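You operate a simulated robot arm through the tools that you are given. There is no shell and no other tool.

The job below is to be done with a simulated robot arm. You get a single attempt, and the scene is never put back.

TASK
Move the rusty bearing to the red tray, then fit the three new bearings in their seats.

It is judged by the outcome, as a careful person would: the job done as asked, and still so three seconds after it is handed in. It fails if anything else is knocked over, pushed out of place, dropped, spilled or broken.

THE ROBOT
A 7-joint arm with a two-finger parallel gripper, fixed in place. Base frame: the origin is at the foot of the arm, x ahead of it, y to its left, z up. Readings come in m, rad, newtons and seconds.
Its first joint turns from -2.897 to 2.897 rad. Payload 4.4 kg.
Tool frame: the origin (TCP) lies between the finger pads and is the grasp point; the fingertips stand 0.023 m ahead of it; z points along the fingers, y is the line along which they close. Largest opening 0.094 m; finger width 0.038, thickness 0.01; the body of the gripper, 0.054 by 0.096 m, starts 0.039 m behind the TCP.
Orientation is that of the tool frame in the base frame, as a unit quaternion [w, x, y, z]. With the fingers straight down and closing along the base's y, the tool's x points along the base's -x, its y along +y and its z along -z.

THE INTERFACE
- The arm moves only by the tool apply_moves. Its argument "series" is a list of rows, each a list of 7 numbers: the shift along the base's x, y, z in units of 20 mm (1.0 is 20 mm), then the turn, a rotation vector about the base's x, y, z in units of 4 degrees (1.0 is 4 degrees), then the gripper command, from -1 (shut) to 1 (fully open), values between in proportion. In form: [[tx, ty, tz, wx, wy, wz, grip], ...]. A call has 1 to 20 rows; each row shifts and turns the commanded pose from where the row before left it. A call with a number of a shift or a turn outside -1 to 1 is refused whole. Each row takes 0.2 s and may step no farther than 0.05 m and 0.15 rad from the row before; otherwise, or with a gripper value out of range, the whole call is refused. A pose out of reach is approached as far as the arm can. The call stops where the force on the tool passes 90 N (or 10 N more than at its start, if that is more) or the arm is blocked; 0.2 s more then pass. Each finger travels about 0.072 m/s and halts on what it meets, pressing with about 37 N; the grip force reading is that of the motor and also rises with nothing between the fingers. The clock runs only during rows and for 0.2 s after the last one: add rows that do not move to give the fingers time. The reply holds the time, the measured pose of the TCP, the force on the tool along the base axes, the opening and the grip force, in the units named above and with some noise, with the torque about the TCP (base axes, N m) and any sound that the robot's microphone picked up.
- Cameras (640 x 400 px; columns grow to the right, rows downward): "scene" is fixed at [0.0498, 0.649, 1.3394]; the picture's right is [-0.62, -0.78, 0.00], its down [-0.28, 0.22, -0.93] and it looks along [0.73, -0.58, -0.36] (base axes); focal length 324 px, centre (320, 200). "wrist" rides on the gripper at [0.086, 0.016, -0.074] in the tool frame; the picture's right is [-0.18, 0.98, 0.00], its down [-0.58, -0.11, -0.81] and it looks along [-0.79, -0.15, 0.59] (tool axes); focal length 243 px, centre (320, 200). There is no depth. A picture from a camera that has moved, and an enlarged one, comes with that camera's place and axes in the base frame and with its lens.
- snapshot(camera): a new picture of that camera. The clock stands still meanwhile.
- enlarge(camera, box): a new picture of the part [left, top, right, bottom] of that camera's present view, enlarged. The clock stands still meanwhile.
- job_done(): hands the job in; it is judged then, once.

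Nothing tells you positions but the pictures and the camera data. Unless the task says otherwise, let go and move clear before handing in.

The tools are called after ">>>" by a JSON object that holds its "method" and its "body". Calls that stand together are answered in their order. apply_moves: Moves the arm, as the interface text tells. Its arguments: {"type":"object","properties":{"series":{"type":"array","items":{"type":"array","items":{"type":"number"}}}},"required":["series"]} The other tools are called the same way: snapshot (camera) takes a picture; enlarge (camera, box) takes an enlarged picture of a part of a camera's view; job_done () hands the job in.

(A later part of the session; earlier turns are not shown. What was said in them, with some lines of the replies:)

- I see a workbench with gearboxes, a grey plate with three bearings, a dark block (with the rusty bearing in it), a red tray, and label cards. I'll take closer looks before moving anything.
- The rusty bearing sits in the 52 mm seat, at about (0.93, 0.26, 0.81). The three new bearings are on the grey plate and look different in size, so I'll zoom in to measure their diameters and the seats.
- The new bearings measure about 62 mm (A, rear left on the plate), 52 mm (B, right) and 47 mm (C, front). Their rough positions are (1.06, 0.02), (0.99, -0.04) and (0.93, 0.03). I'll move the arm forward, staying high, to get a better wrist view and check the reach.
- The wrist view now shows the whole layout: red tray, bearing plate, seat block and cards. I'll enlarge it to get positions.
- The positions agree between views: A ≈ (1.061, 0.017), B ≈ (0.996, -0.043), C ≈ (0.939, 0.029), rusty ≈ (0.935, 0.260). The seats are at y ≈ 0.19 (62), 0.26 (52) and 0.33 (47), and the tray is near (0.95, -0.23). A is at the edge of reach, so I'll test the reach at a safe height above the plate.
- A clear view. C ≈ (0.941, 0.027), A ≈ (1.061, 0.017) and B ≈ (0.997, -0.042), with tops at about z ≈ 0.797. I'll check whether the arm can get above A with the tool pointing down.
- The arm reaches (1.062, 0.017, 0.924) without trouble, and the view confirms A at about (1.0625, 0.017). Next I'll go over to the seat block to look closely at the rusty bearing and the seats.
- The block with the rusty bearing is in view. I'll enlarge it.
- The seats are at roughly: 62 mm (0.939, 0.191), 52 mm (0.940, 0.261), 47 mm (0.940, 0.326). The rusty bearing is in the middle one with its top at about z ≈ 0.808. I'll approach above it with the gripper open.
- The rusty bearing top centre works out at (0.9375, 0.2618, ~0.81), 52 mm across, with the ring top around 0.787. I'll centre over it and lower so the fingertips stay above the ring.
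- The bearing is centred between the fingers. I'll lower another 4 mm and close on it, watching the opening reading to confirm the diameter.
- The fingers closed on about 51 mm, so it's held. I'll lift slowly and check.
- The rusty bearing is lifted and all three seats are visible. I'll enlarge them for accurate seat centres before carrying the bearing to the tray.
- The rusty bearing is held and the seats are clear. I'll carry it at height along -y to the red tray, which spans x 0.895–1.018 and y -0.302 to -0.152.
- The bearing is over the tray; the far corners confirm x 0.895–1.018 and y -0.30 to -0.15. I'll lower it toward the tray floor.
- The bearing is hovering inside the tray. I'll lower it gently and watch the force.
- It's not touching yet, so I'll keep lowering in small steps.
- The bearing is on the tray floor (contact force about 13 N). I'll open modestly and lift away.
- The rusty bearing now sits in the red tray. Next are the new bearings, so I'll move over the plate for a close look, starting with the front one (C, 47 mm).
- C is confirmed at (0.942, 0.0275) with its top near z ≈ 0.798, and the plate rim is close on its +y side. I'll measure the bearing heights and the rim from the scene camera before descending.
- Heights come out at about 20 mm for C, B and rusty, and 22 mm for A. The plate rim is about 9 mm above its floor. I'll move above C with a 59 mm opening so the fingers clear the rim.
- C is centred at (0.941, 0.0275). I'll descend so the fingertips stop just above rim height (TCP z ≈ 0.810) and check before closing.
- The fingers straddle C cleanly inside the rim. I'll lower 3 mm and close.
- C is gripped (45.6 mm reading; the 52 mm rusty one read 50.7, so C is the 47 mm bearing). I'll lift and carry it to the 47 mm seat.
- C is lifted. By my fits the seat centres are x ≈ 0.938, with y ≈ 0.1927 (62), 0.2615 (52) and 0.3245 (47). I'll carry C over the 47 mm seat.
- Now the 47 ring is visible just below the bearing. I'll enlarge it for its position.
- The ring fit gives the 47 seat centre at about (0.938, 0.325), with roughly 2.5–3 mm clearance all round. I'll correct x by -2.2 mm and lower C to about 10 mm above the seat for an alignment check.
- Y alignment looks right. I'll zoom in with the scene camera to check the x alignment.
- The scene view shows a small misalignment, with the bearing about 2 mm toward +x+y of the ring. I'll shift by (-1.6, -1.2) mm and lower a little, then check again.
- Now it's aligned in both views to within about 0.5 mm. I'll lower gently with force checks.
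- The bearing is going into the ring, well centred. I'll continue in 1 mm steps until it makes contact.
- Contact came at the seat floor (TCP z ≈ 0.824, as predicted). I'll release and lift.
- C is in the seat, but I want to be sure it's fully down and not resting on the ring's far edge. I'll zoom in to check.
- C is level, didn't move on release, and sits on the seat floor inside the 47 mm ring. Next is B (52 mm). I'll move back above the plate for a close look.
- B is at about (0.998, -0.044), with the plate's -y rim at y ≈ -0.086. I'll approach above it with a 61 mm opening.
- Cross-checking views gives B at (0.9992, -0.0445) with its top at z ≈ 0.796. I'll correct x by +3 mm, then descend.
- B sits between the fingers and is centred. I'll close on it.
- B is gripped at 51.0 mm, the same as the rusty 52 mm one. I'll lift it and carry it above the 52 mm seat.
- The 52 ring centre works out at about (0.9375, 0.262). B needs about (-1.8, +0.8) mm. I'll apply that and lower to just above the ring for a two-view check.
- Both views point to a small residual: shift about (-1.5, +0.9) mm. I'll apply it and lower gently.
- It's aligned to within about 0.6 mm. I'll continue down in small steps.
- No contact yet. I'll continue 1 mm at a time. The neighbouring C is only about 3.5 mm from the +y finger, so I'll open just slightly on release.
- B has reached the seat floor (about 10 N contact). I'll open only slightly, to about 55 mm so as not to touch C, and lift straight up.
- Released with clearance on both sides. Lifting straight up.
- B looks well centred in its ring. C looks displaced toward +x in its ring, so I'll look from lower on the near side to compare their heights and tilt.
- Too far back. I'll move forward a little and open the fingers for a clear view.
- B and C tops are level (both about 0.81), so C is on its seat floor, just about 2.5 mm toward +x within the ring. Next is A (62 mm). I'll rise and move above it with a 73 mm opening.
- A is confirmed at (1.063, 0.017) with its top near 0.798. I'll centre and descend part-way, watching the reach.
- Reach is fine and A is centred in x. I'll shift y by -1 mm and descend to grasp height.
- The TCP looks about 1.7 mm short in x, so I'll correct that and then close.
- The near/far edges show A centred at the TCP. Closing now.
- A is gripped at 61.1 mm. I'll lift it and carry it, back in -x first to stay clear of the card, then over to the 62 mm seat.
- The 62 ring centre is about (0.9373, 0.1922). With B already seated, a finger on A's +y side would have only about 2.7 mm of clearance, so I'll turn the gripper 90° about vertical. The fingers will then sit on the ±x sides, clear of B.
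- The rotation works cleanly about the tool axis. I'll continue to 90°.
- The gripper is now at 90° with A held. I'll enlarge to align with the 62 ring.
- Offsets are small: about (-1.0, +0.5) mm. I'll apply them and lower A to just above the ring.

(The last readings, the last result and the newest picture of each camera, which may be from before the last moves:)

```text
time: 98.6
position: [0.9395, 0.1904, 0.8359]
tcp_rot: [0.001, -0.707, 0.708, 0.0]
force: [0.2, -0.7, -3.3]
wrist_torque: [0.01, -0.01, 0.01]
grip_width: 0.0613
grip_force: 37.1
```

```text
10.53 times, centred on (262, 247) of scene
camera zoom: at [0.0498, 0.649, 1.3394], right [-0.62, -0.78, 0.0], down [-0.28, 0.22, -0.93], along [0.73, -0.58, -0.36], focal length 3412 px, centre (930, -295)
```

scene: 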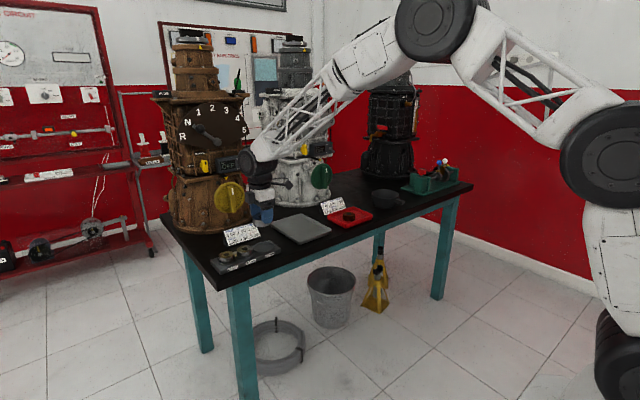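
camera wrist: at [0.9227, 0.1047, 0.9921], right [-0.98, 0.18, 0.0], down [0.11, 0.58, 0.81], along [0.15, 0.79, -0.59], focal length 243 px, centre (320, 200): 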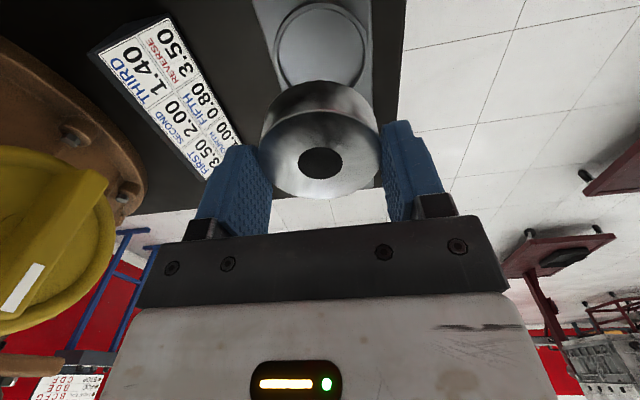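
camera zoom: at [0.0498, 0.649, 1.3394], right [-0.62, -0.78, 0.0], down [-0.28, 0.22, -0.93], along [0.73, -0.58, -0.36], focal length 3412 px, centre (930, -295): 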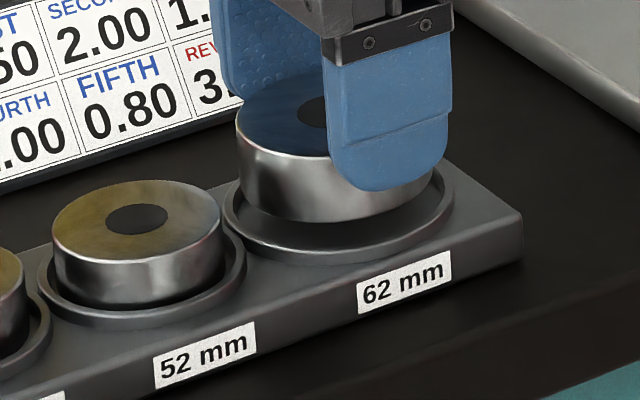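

Aligned to within about 0.7 mm in both views. I'll make a tiny x correction and lower with force checks.

>>> {"method": "apply_moves", "body": {"series": [[-0.03, 0.01, -0.1, 0, 0, 0, -0.2], [0, 0, -0.1, 0, 0, 0, -0.2], [0, 0, -0.1, 0, 0, 0, -0.2]]}}

>>> {"method": "apply_moves", "body": {"series": [[0, 0, -0.1, 0, 0, 0, -0.2]]}}

>>> {"method": "enlarge", "body": {"camera": "scene", "box": [238, 228, 286, 266]}}

>>> {"method": "enlarge", "body": {"camera": "wrist", "box": [220, 50, 420, 175]}}

```text
time: 99.4
position: [0.9363, 0.1914, 0.8285]
tcp_rot: [0.0, 0.707, -0.707, 0.0]
force: [-0.7, 0.0, -3.0]
wrist_torque: [-0.01, 0.01, -0.04]
grip_width: 0.0611
grip_force: 37.2
```

```text
time: 99.8
position: [0.937, 0.1903, 0.8279]
tcp_rot: [0.0, 0.707, -0.707, 0.0]
force: [0.9, -0.2, -3.6]
wrist_torque: [0.03, 0.02, 0.02]
grip_width: 0.0614
grip_force: 36.9
```

```text
10.53 times, centred on (262, 247) of scene
camera zoom: at [0.0498, 0.649, 1.3394], right [-0.62, -0.78, 0.0], down [-0.28, 0.22, -0.93], along [0.73, -0.58, -0.36], focal length 3412 px, centre (930, -295)
```

zoom: 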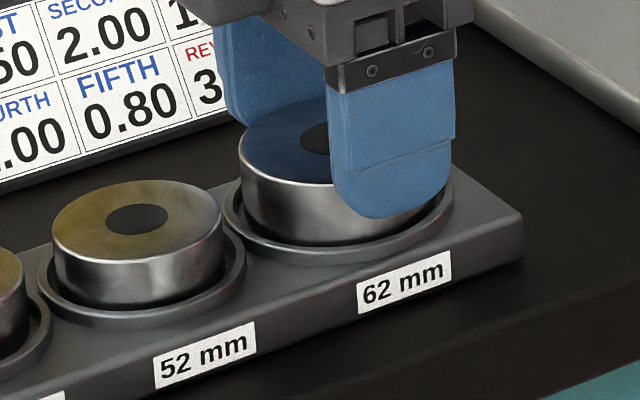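

```text
3.20 times, centred on (320, 112) of wrist
camera zoom: at [0.9205, 0.1058, 0.9025], right [-0.98, 0.18, 0.0], down [0.11, 0.58, 0.81], along [0.15, 0.79, -0.59], focal length 776 px, centre (320, 480)
```

zoom: 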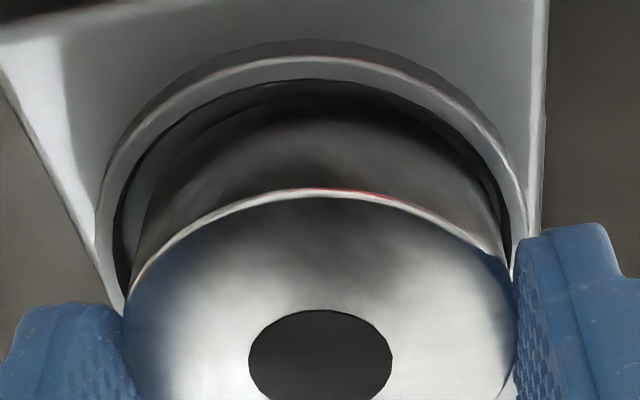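

A is entering the ring cleanly. I'll continue in 1 mm steps until contact.

>>> {"method": "apply_moves", "body": {"series": [[0, 0, -0.05, 0, 0, 0, -0.2], [0, 0, -0.05, 0, 0, 0, -0.2]]}}

>>> {"method": "apply_moves", "body": {"series": [[0, 0, -0.05, 0, 0, 0, -0.2]]}}

>>> {"method": "apply_moves", "body": {"series": [[0, 0, -0.05, 0, 0, 0, -0.2]]}}

```text
time: 100.4
position: [0.9381, 0.1913, 0.825]
tcp_rot: [0.0, -0.707, 0.707, -0.002]
force: [-0.7, 0.1, -2.8]
wrist_torque: [0.02, 0.03, -0.02]
grip_width: 0.0614
grip_force: 37.2
```

```text
time: 100.8
position: [0.9386, 0.1913, 0.8252]
tcp_rot: [0.0, 0.707, -0.707, 0.001]
force: [1.4, 3.3, 7.4]
wrist_torque: [0.06, 0.25, -0.11]
grip_width: 0.0612
grip_force: 36.8
```

```text
time: 101.2
position: [0.9376, 0.1917, 0.825]
tcp_rot: [-0.001, 0.707, -0.707, 0.0]
force: [-10.1, 3.6, 24.3]
wrist_torque: [0.01, 0.57, -0.06]
grip_width: 0.0611
grip_force: 36.8
```

Contact again at about the same height as C's. Before releasing I'll check that A is fully down and level.

>>> {"method": "enlarge", "body": {"camera": "scene", "box": [238, 228, 286, 266]}}

>>> {"method": "enlarge", "body": {"camera": "wrist", "box": [220, 50, 420, 175]}}

>>> {"method": "enlarge", "body": {"camera": "scene", "box": [246, 238, 278, 258]}}

```text
10.53 times, centred on (262, 247) of scene
camera zoom: at [0.0498, 0.649, 1.3394], right [-0.62, -0.78, 0.0], down [-0.28, 0.22, -0.93], along [0.73, -0.58, -0.36], focal length 3412 px, centre (930, -295)
```

zoom: 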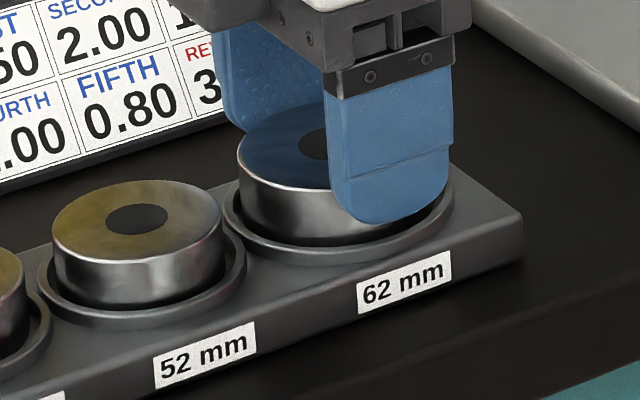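

```text
3.20 times, centred on (320, 112) of wrist
camera zoom: at [0.9219, 0.1057, 0.8998], right [-0.98, 0.18, 0.0], down [0.11, 0.58, 0.81], along [0.15, 0.79, -0.59], focal length 776 px, centre (320, 480)
```

zoom: 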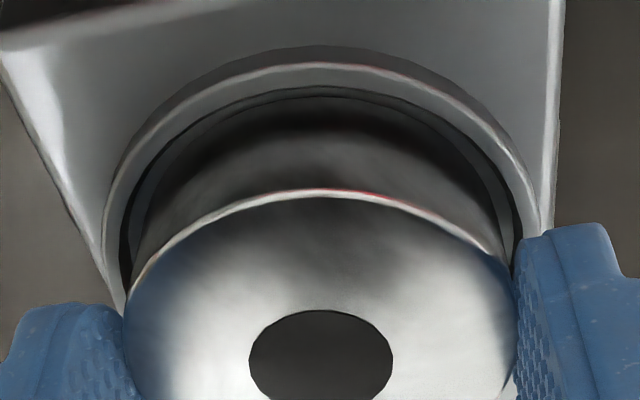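

```text
16.00 times, centred on (262, 248) of scene
camera zoom: at [0.0498, 0.649, 1.3394], right [-0.62, -0.78, 0.0], down [-0.28, 0.22, -0.93], along [0.73, -0.58, -0.36], focal length 5186 px, centre (1248, -568)
```

zoom: 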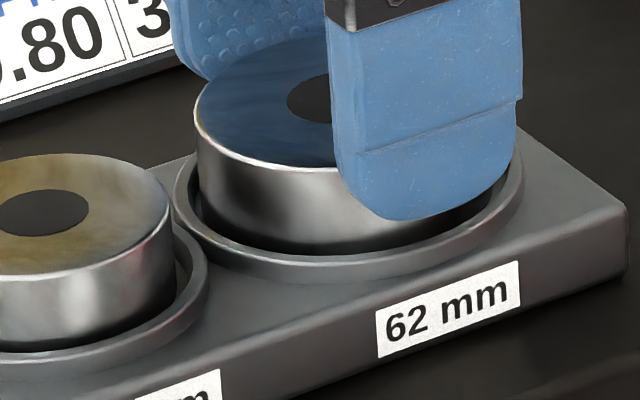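

The bearing is inside the ring, and the contact torque is consistent with a flat landing on the floor. I'll release and lift.

>>> {"method": "apply_moves", "body": {"series": [[0, 0, 0.05, 0, 0, 0, 0.1], [0, 0, 0, 0, 0, 0, 0.35], [0, 0, 0, 0, 0, 0, 0.5], [0, 0, 0, 0, 0, 0, 0.5], [0, 0, 0, 0, 0, 0, 0.5], [0, 0, 0.2, 0, 0, 0, 0.5], [0, 0, 0.4, 0, 0, 0, 0.5], [0, 0, 0.7, 0, 0, 0, 0.5], [0, 0, 0.8, 0, 0, 0, 0.5], [0, 0, 0.8, 0, 0, 0, 0.5], [0, 0, 0.8, 0, 0, 0, 0.5], [0, 0, 0, 0, 0, 0, 0.5]]}}

>>> {"method": "snapshot", "body": {"camera": "wrist"}}

>>> {"method": "enlarge", "body": {"camera": "scene", "box": [205, 228, 285, 278]}}

>>> {"method": "enlarge", "body": {"camera": "wrist", "box": [240, 0, 400, 100]}}

```text
time: 103.8
position: [0.9369, 0.1923, 0.8985]
tcp_rot: [0.0, -0.707, 0.708, -0.001]
force: [0.5, -0.3, -0.4]
wrist_torque: [-0.01, 0.0, -0.02]
grip_width: 0.0703
grip_force: 0.2
```

```text
taken
camera wrist: at [0.9204, 0.1059, 0.9736], right [-0.98, 0.18, 0.0], down [0.11, 0.58, 0.81], along [0.15, 0.79, -0.59], focal length 243 px, centre (320, 200)
```

wrist: 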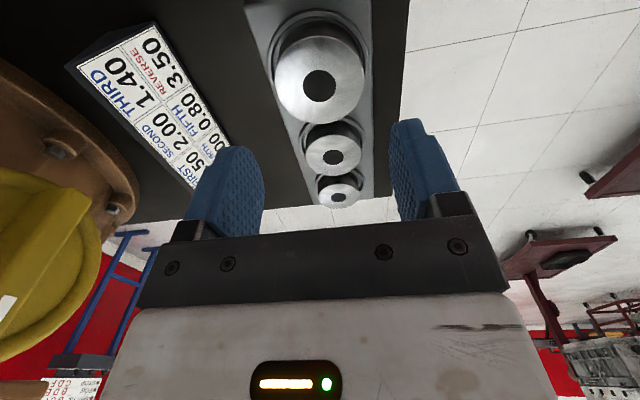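

```text
8.00 times, centred on (245, 253) of scene
camera zoom: at [0.0498, 0.649, 1.3394], right [-0.62, -0.78, 0.0], down [-0.28, 0.22, -0.93], along [0.73, -0.58, -0.36], focal length 2593 px, centre (920, -224)
```

zoom: 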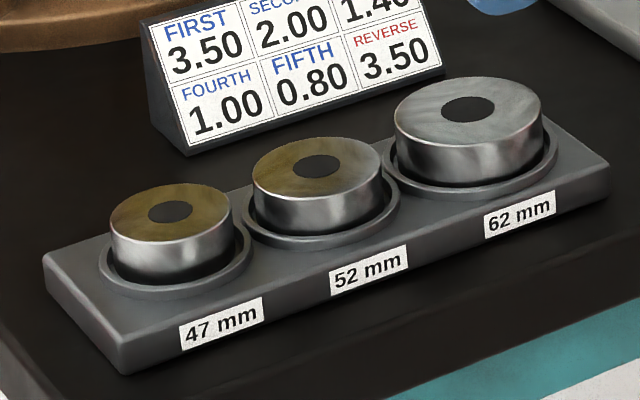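

```text
4.00 times, centred on (320, 50) of wrist
camera zoom: at [0.9204, 0.1059, 0.9736], right [-0.98, 0.18, 0.0], down [0.11, 0.58, 0.81], along [0.15, 0.79, -0.59], focal length 970 px, centre (320, 800)
```

zoom: 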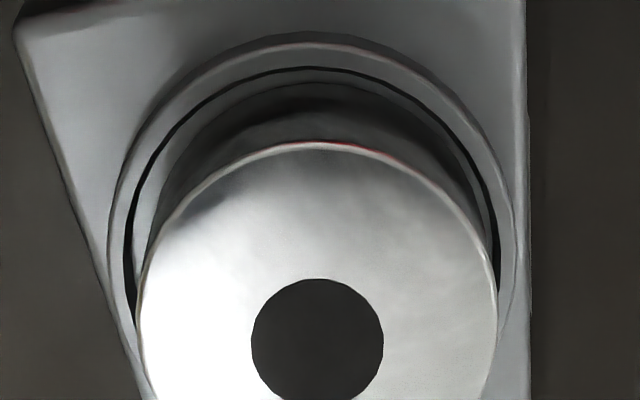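

A is seated. While the gripper is in this orientation I'll look at C from the -y side, to check how far off-centre it is in x within its ring.

>>> {"method": "apply_moves", "body": {"series": [[0, 0.5, 0.5, 0, 0, 0, 0.5], [0, 0.9, 0.5, 0, 0, 0, 0.5], [0, 1, 0, 0, 0, 0, 0.5], [0, 1, 0, 0, 0, 0, 0.5], [0, 1, 0, 0, 0, 0, 0.5], [0, 1, 0, 0, 0, 0, 0.5], [0, 0.6, 0, 0, 0, 0, 0.5], [0, 0, 0, 0, 0, 0, 0.5], [0, 0, 0, 0, 0, 0, 0.5]]}}

>>> {"method": "snapshot", "body": {"camera": "wrist"}}

>>> {"method": "enlarge", "body": {"camera": "wrist", "box": [240, 20, 400, 120]}}

```text
time: 105.8
position: [0.9366, 0.3112, 0.918]
tcp_rot: [0.0, 0.707, -0.707, 0.0]
force: [0.0, 0.2, -0.5]
wrist_torque: [0.0, -0.02, 0.0]
grip_width: 0.0704
grip_force: 0.0
```

```text
taken
camera wrist: at [0.9211, 0.2261, 0.9942], right [-0.98, 0.18, 0.0], down [0.11, 0.58, 0.81], along [0.15, 0.79, -0.59], focal length 243 px, centre (320, 200)
```

wrist: 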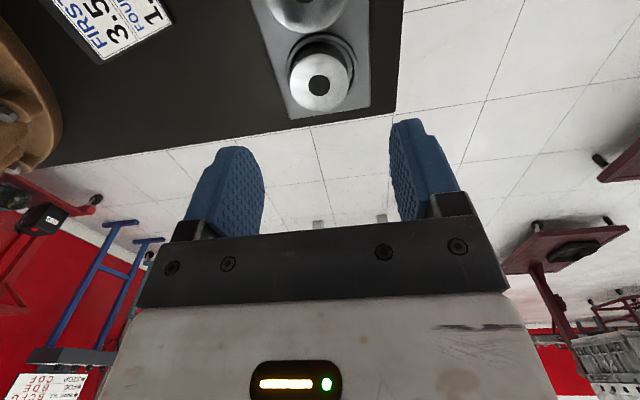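

```text
4.00 times, centred on (320, 70) of wrist
camera zoom: at [0.9211, 0.2261, 0.9942], right [-0.98, 0.18, 0.0], down [0.11, 0.58, 0.81], along [0.15, 0.79, -0.59], focal length 970 px, centre (320, 720)
```

zoom: 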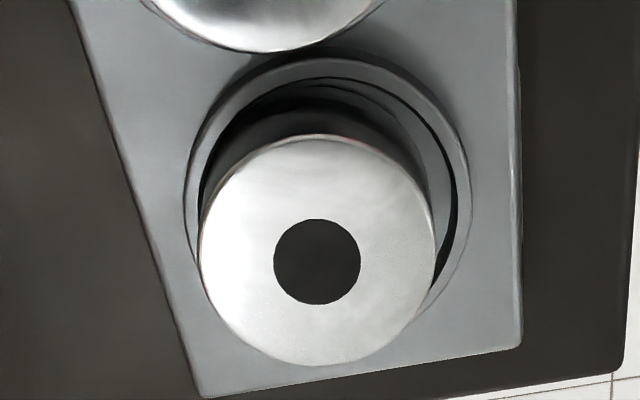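

C is resting about 2.1 mm toward +x in its ring (y is centred). With the gripper now closing along x, I can nudge it to centre: descend with open fingers over C at the ring's x-centre, close gently, then reopen.

>>> {"method": "apply_moves", "body": {"series": [[0.01, 0.62, -0.3, 0, 0, 0, 0.5], [0, 0, -0.8, 0, 0, 0, 0.5], [0, 0, -0.8, 0, 0, 0, 0.5], [0, 0, -0.8, 0, 0, 0, 0.5], [0, 0, -0.8, 0, 0, 0, 0.5], [0, 0, -0.7, 0, 0, 0, 0.5], [0, 0, 0, 0, 0, 0, 0.5], [0, 0, 0, 0, 0, 0, 0.5]]}}

>>> {"method": "snapshot", "body": {"camera": "wrist"}}

>>> {"method": "enlarge", "body": {"camera": "scene", "box": [205, 228, 269, 273]}}

```text
time: 107.6
position: [0.9374, 0.3234, 0.835]
tcp_rot: [0.0, 0.707, -0.707, 0.0]
force: [0.2, 0.6, 0.4]
wrist_torque: [-0.01, 0.01, -0.02]
grip_width: 0.0708
grip_force: 0.1
```

```text
taken
camera wrist: at [0.9206, 0.2379, 0.9108], right [-0.98, 0.18, 0.0], down [0.11, 0.58, 0.81], along [0.15, 0.79, -0.59], focal length 243 px, centre (320, 200)
```

wrist: 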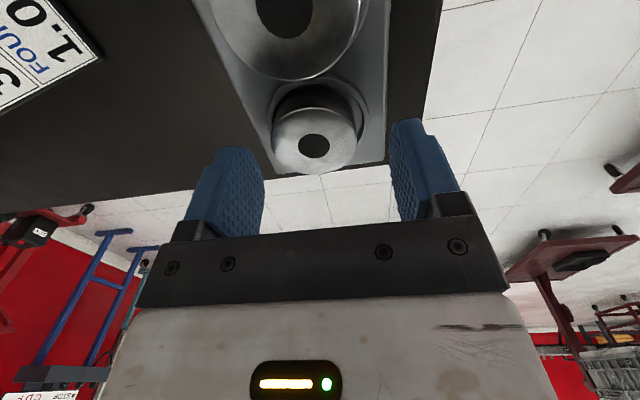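

```text
8.89 times, centred on (237, 250) of scene
camera zoom: at [0.0498, 0.649, 1.3394], right [-0.62, -0.78, 0.0], down [-0.28, 0.22, -0.93], along [0.73, -0.58, -0.36], focal length 2881 px, centre (1058, -249)
```

zoom: 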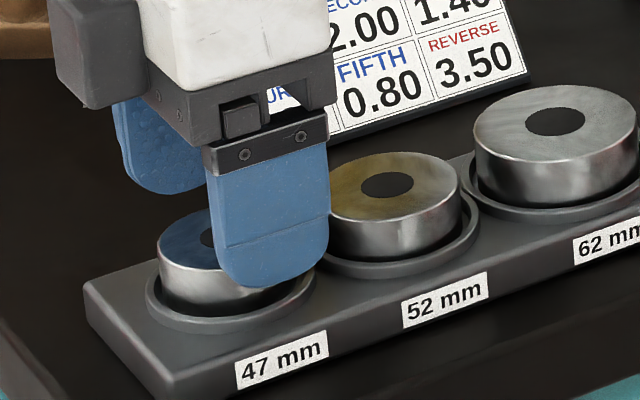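

I'll lower to just above ring level and close slowly, stopping at C's diameter so it's nudged rather than clamped hard.

>>> {"method": "apply_moves", "body": {"series": [[0, 0.03, -0.25, 0, 0, 0, 0.4], [0, 0, -0.25, 0, 0, 0, 0.3], [0, 0, 0, 0, 0, 0, 0.2], [0, 0, 0, 0, 0, 0, 0.14], [0, 0, 0, 0, 0, 0, 0.1], [0, 0, 0, 0, 0, 0, 0.06], [0, 0, 0, 0, 0, 0, 0.03], [0, 0, 0, 0, 0, 0, 0], [0, 0, 0, 0, 0, 0, -0.02], [0, 0, 0, 0, 0, 0, -0.02]]}}

>>> {"method": "enlarge", "body": {"camera": "wrist", "box": [220, 70, 420, 195]}}

>>> {"method": "enlarge", "body": {"camera": "scene", "box": [205, 228, 269, 273]}}

```text
time: 109.8
position: [0.9367, 0.3245, 0.8264]
tcp_rot: [0.0, 0.707, -0.707, 0.001]
force: [0.3, -1.0, -0.1]
wrist_torque: [0.01, 0.0, -0.06]
grip_width: 0.0468
grip_force: 1.1
```

```text
3.20 times, centred on (320, 132) of wrist
camera zoom: at [0.9208, 0.2383, 0.9006], right [-0.98, 0.18, 0.0], down [0.11, 0.58, 0.81], along [0.15, 0.79, -0.59], focal length 776 px, centre (320, 416)
```

zoom: 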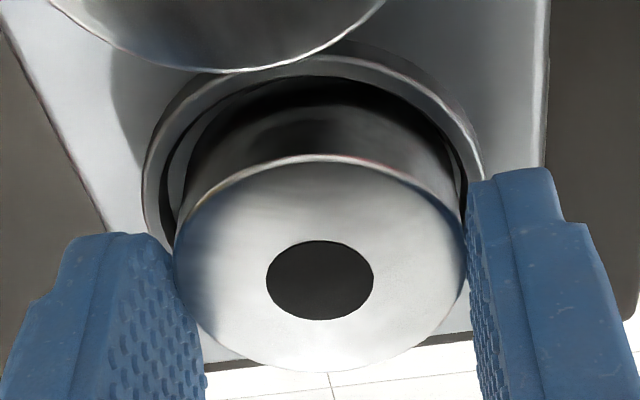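

```text
8.89 times, centred on (237, 250) of scene
camera zoom: at [0.0498, 0.649, 1.3394], right [-0.62, -0.78, 0.0], down [-0.28, 0.22, -0.93], along [0.73, -0.58, -0.36], focal length 2881 px, centre (1058, -249)
```

zoom: 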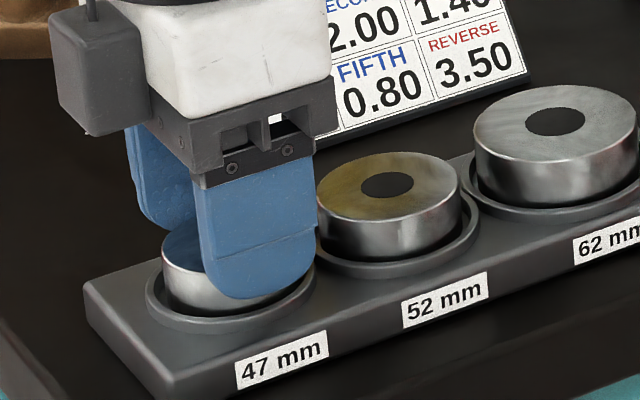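

C is now centred in its ring. I'll open and lift away, then retreat to a clear spot.

>>> {"method": "apply_moves", "body": {"series": [[0, 0, 0, 0, 0, 0, 0.1], [0, 0, 0, 0, 0, 0, 0.3], [0, 0, 0, 0, 0, 0, 0.4], [0, 0, 0, 0, 0, 0, 0.4], [0, 0, 0.3, 0, 0, 0, 0.4], [0, 0, 0.5, 0, 0, 0, 0.4], [0, 0, 0.8, 0, 0, 0, 0.4], [0, 0, 0.8, 0, 0, 0, 0.4], [0, 0, 0.8, 0, 0, 0, 0.4], [0, 0, 0.8, 0, 0, 0, 0.4], [0, 0, 0.8, 0, 0, 0, 0.4], [0, 0, 0, 0, 0, 0, 0.4]]}}

>>> {"method": "snapshot", "body": {"camera": "wrist"}}

>>> {"method": "enlarge", "body": {"camera": "scene", "box": [205, 228, 285, 278]}}

```text
time: 112.4
position: [0.9376, 0.3235, 0.9215]
tcp_rot: [0.0, -0.706, 0.708, 0.0]
force: [0.3, 0.0, -0.1]
wrist_torque: [0.0, 0.0, -0.02]
grip_width: 0.0656
grip_force: 0.1
```

```text
taken
camera wrist: at [0.9214, 0.2377, 0.9957], right [-0.98, 0.18, 0.0], down [0.11, 0.58, 0.81], along [0.15, 0.79, -0.59], focal length 243 px, centre (320, 200)
```

wrist: 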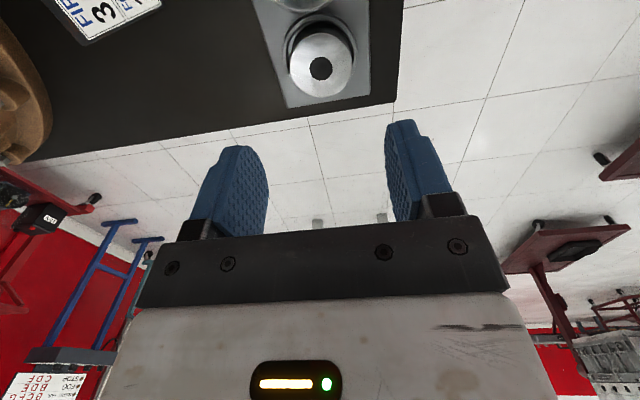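

```text
8.00 times, centred on (245, 253) of scene
camera zoom: at [0.0498, 0.649, 1.3394], right [-0.62, -0.78, 0.0], down [-0.28, 0.22, -0.93], along [0.73, -0.58, -0.36], focal length 2593 px, centre (920, -224)
```

zoom: 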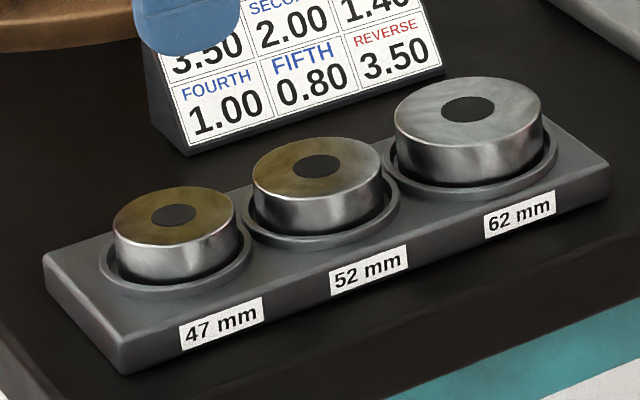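

All three new bearings sit centred in their matching seats. I'll back the arm off to a clear position and do a final check of the whole scene.

>>> {"method": "apply_moves", "body": {"series": [[0, 0, 0.8, 0, 0, 0, 0.4], [-0.5, 0, 0.8, 0, 0, 0, 0.4], [-0.8, -0.3, 0.8, 0, 0, 0, 0.4], [-0.9, -0.5, 0.6, 0, 0, 0, 0.4], [-0.9, -0.5, 0.6, 0, 0, 0, 0.4], [-0.9, -0.5, 0.6, 0, 0, 0, 0.4], [-0.9, -0.5, 0.4, 0, 0, 0, 0.4], [-0.9, -0.5, 0.4, 0, 0, 0, 0.4], [-0.9, -0.5, 0.4, 0, 0, 0, 0.4], [-0.9, -0.5, 0, 0, 0, 0, 0.4], [0, 0, 0, 0, 0, 0, 0.4], [0, 0, 0, 0, 0, 0, 0.4]]}}

>>> {"method": "snapshot", "body": {"camera": "scene"}}

>>> {"method": "enlarge", "body": {"camera": "scene", "box": [200, 180, 400, 305]}}

>>> {"method": "enlarge", "body": {"camera": "scene", "box": [205, 228, 285, 278]}}

```text
time: 115.0
position: [0.7857, 0.2463, 1.0283]
tcp_rot: [0.0, 0.707, -0.707, 0.0]
force: [0.8, -0.2, 0.2]
wrist_torque: [-0.01, 0.01, -0.01]
grip_width: 0.0659
grip_force: 0.1
```

```text
taken
```

scene: 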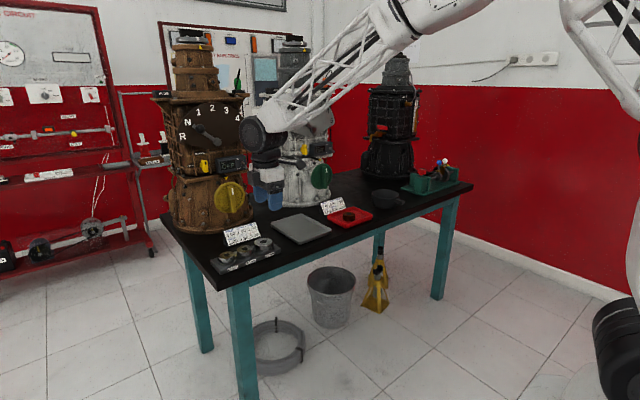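

```text
3.20 times, centred on (300, 242) of scene
camera zoom: at [0.0498, 0.649, 1.3394], right [-0.62, -0.78, 0.0], down [-0.28, 0.22, -0.93], along [0.73, -0.58, -0.36], focal length 1037 px, centre (384, 64)
```

zoom: 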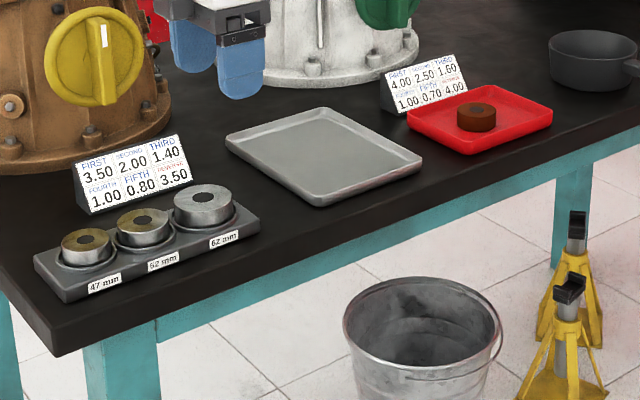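

```text
8.00 times, centred on (245, 253) of scene
camera zoom: at [0.0498, 0.649, 1.3394], right [-0.62, -0.78, 0.0], down [-0.28, 0.22, -0.93], along [0.73, -0.58, -0.36], focal length 2593 px, centre (920, -224)
```

zoom: 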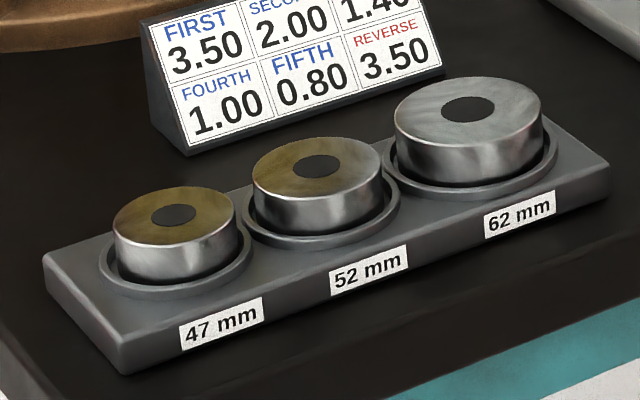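

The rusty bearing is in the red tray, and the 47, 52 and 62 mm bearings are in their matching seats. The plate, block, cards and tray haven't moved, and the arm is clear. I'm handing in the job.

>>> {"method": "job_done", "body": {}}

```text
The job is handed in.
```

The job is done and handed in. The rusty bearing is in the red tray, and the three new bearings are in the 47, 52 and 62 mm seats that match their sizes.

- **Seating:** each new bearing was lowered until it touched the seat floor, and all three look level and inside their rings. The 47 mm bearing first landed about 2 mm off-centre in its ring, so I nudged it back to the middle.
- **Surroundings:** in the final pictures the plate, seat block, cards and tray are where they started, and nothing was knocked over. The arm is clear of the table items with its gripper empty.
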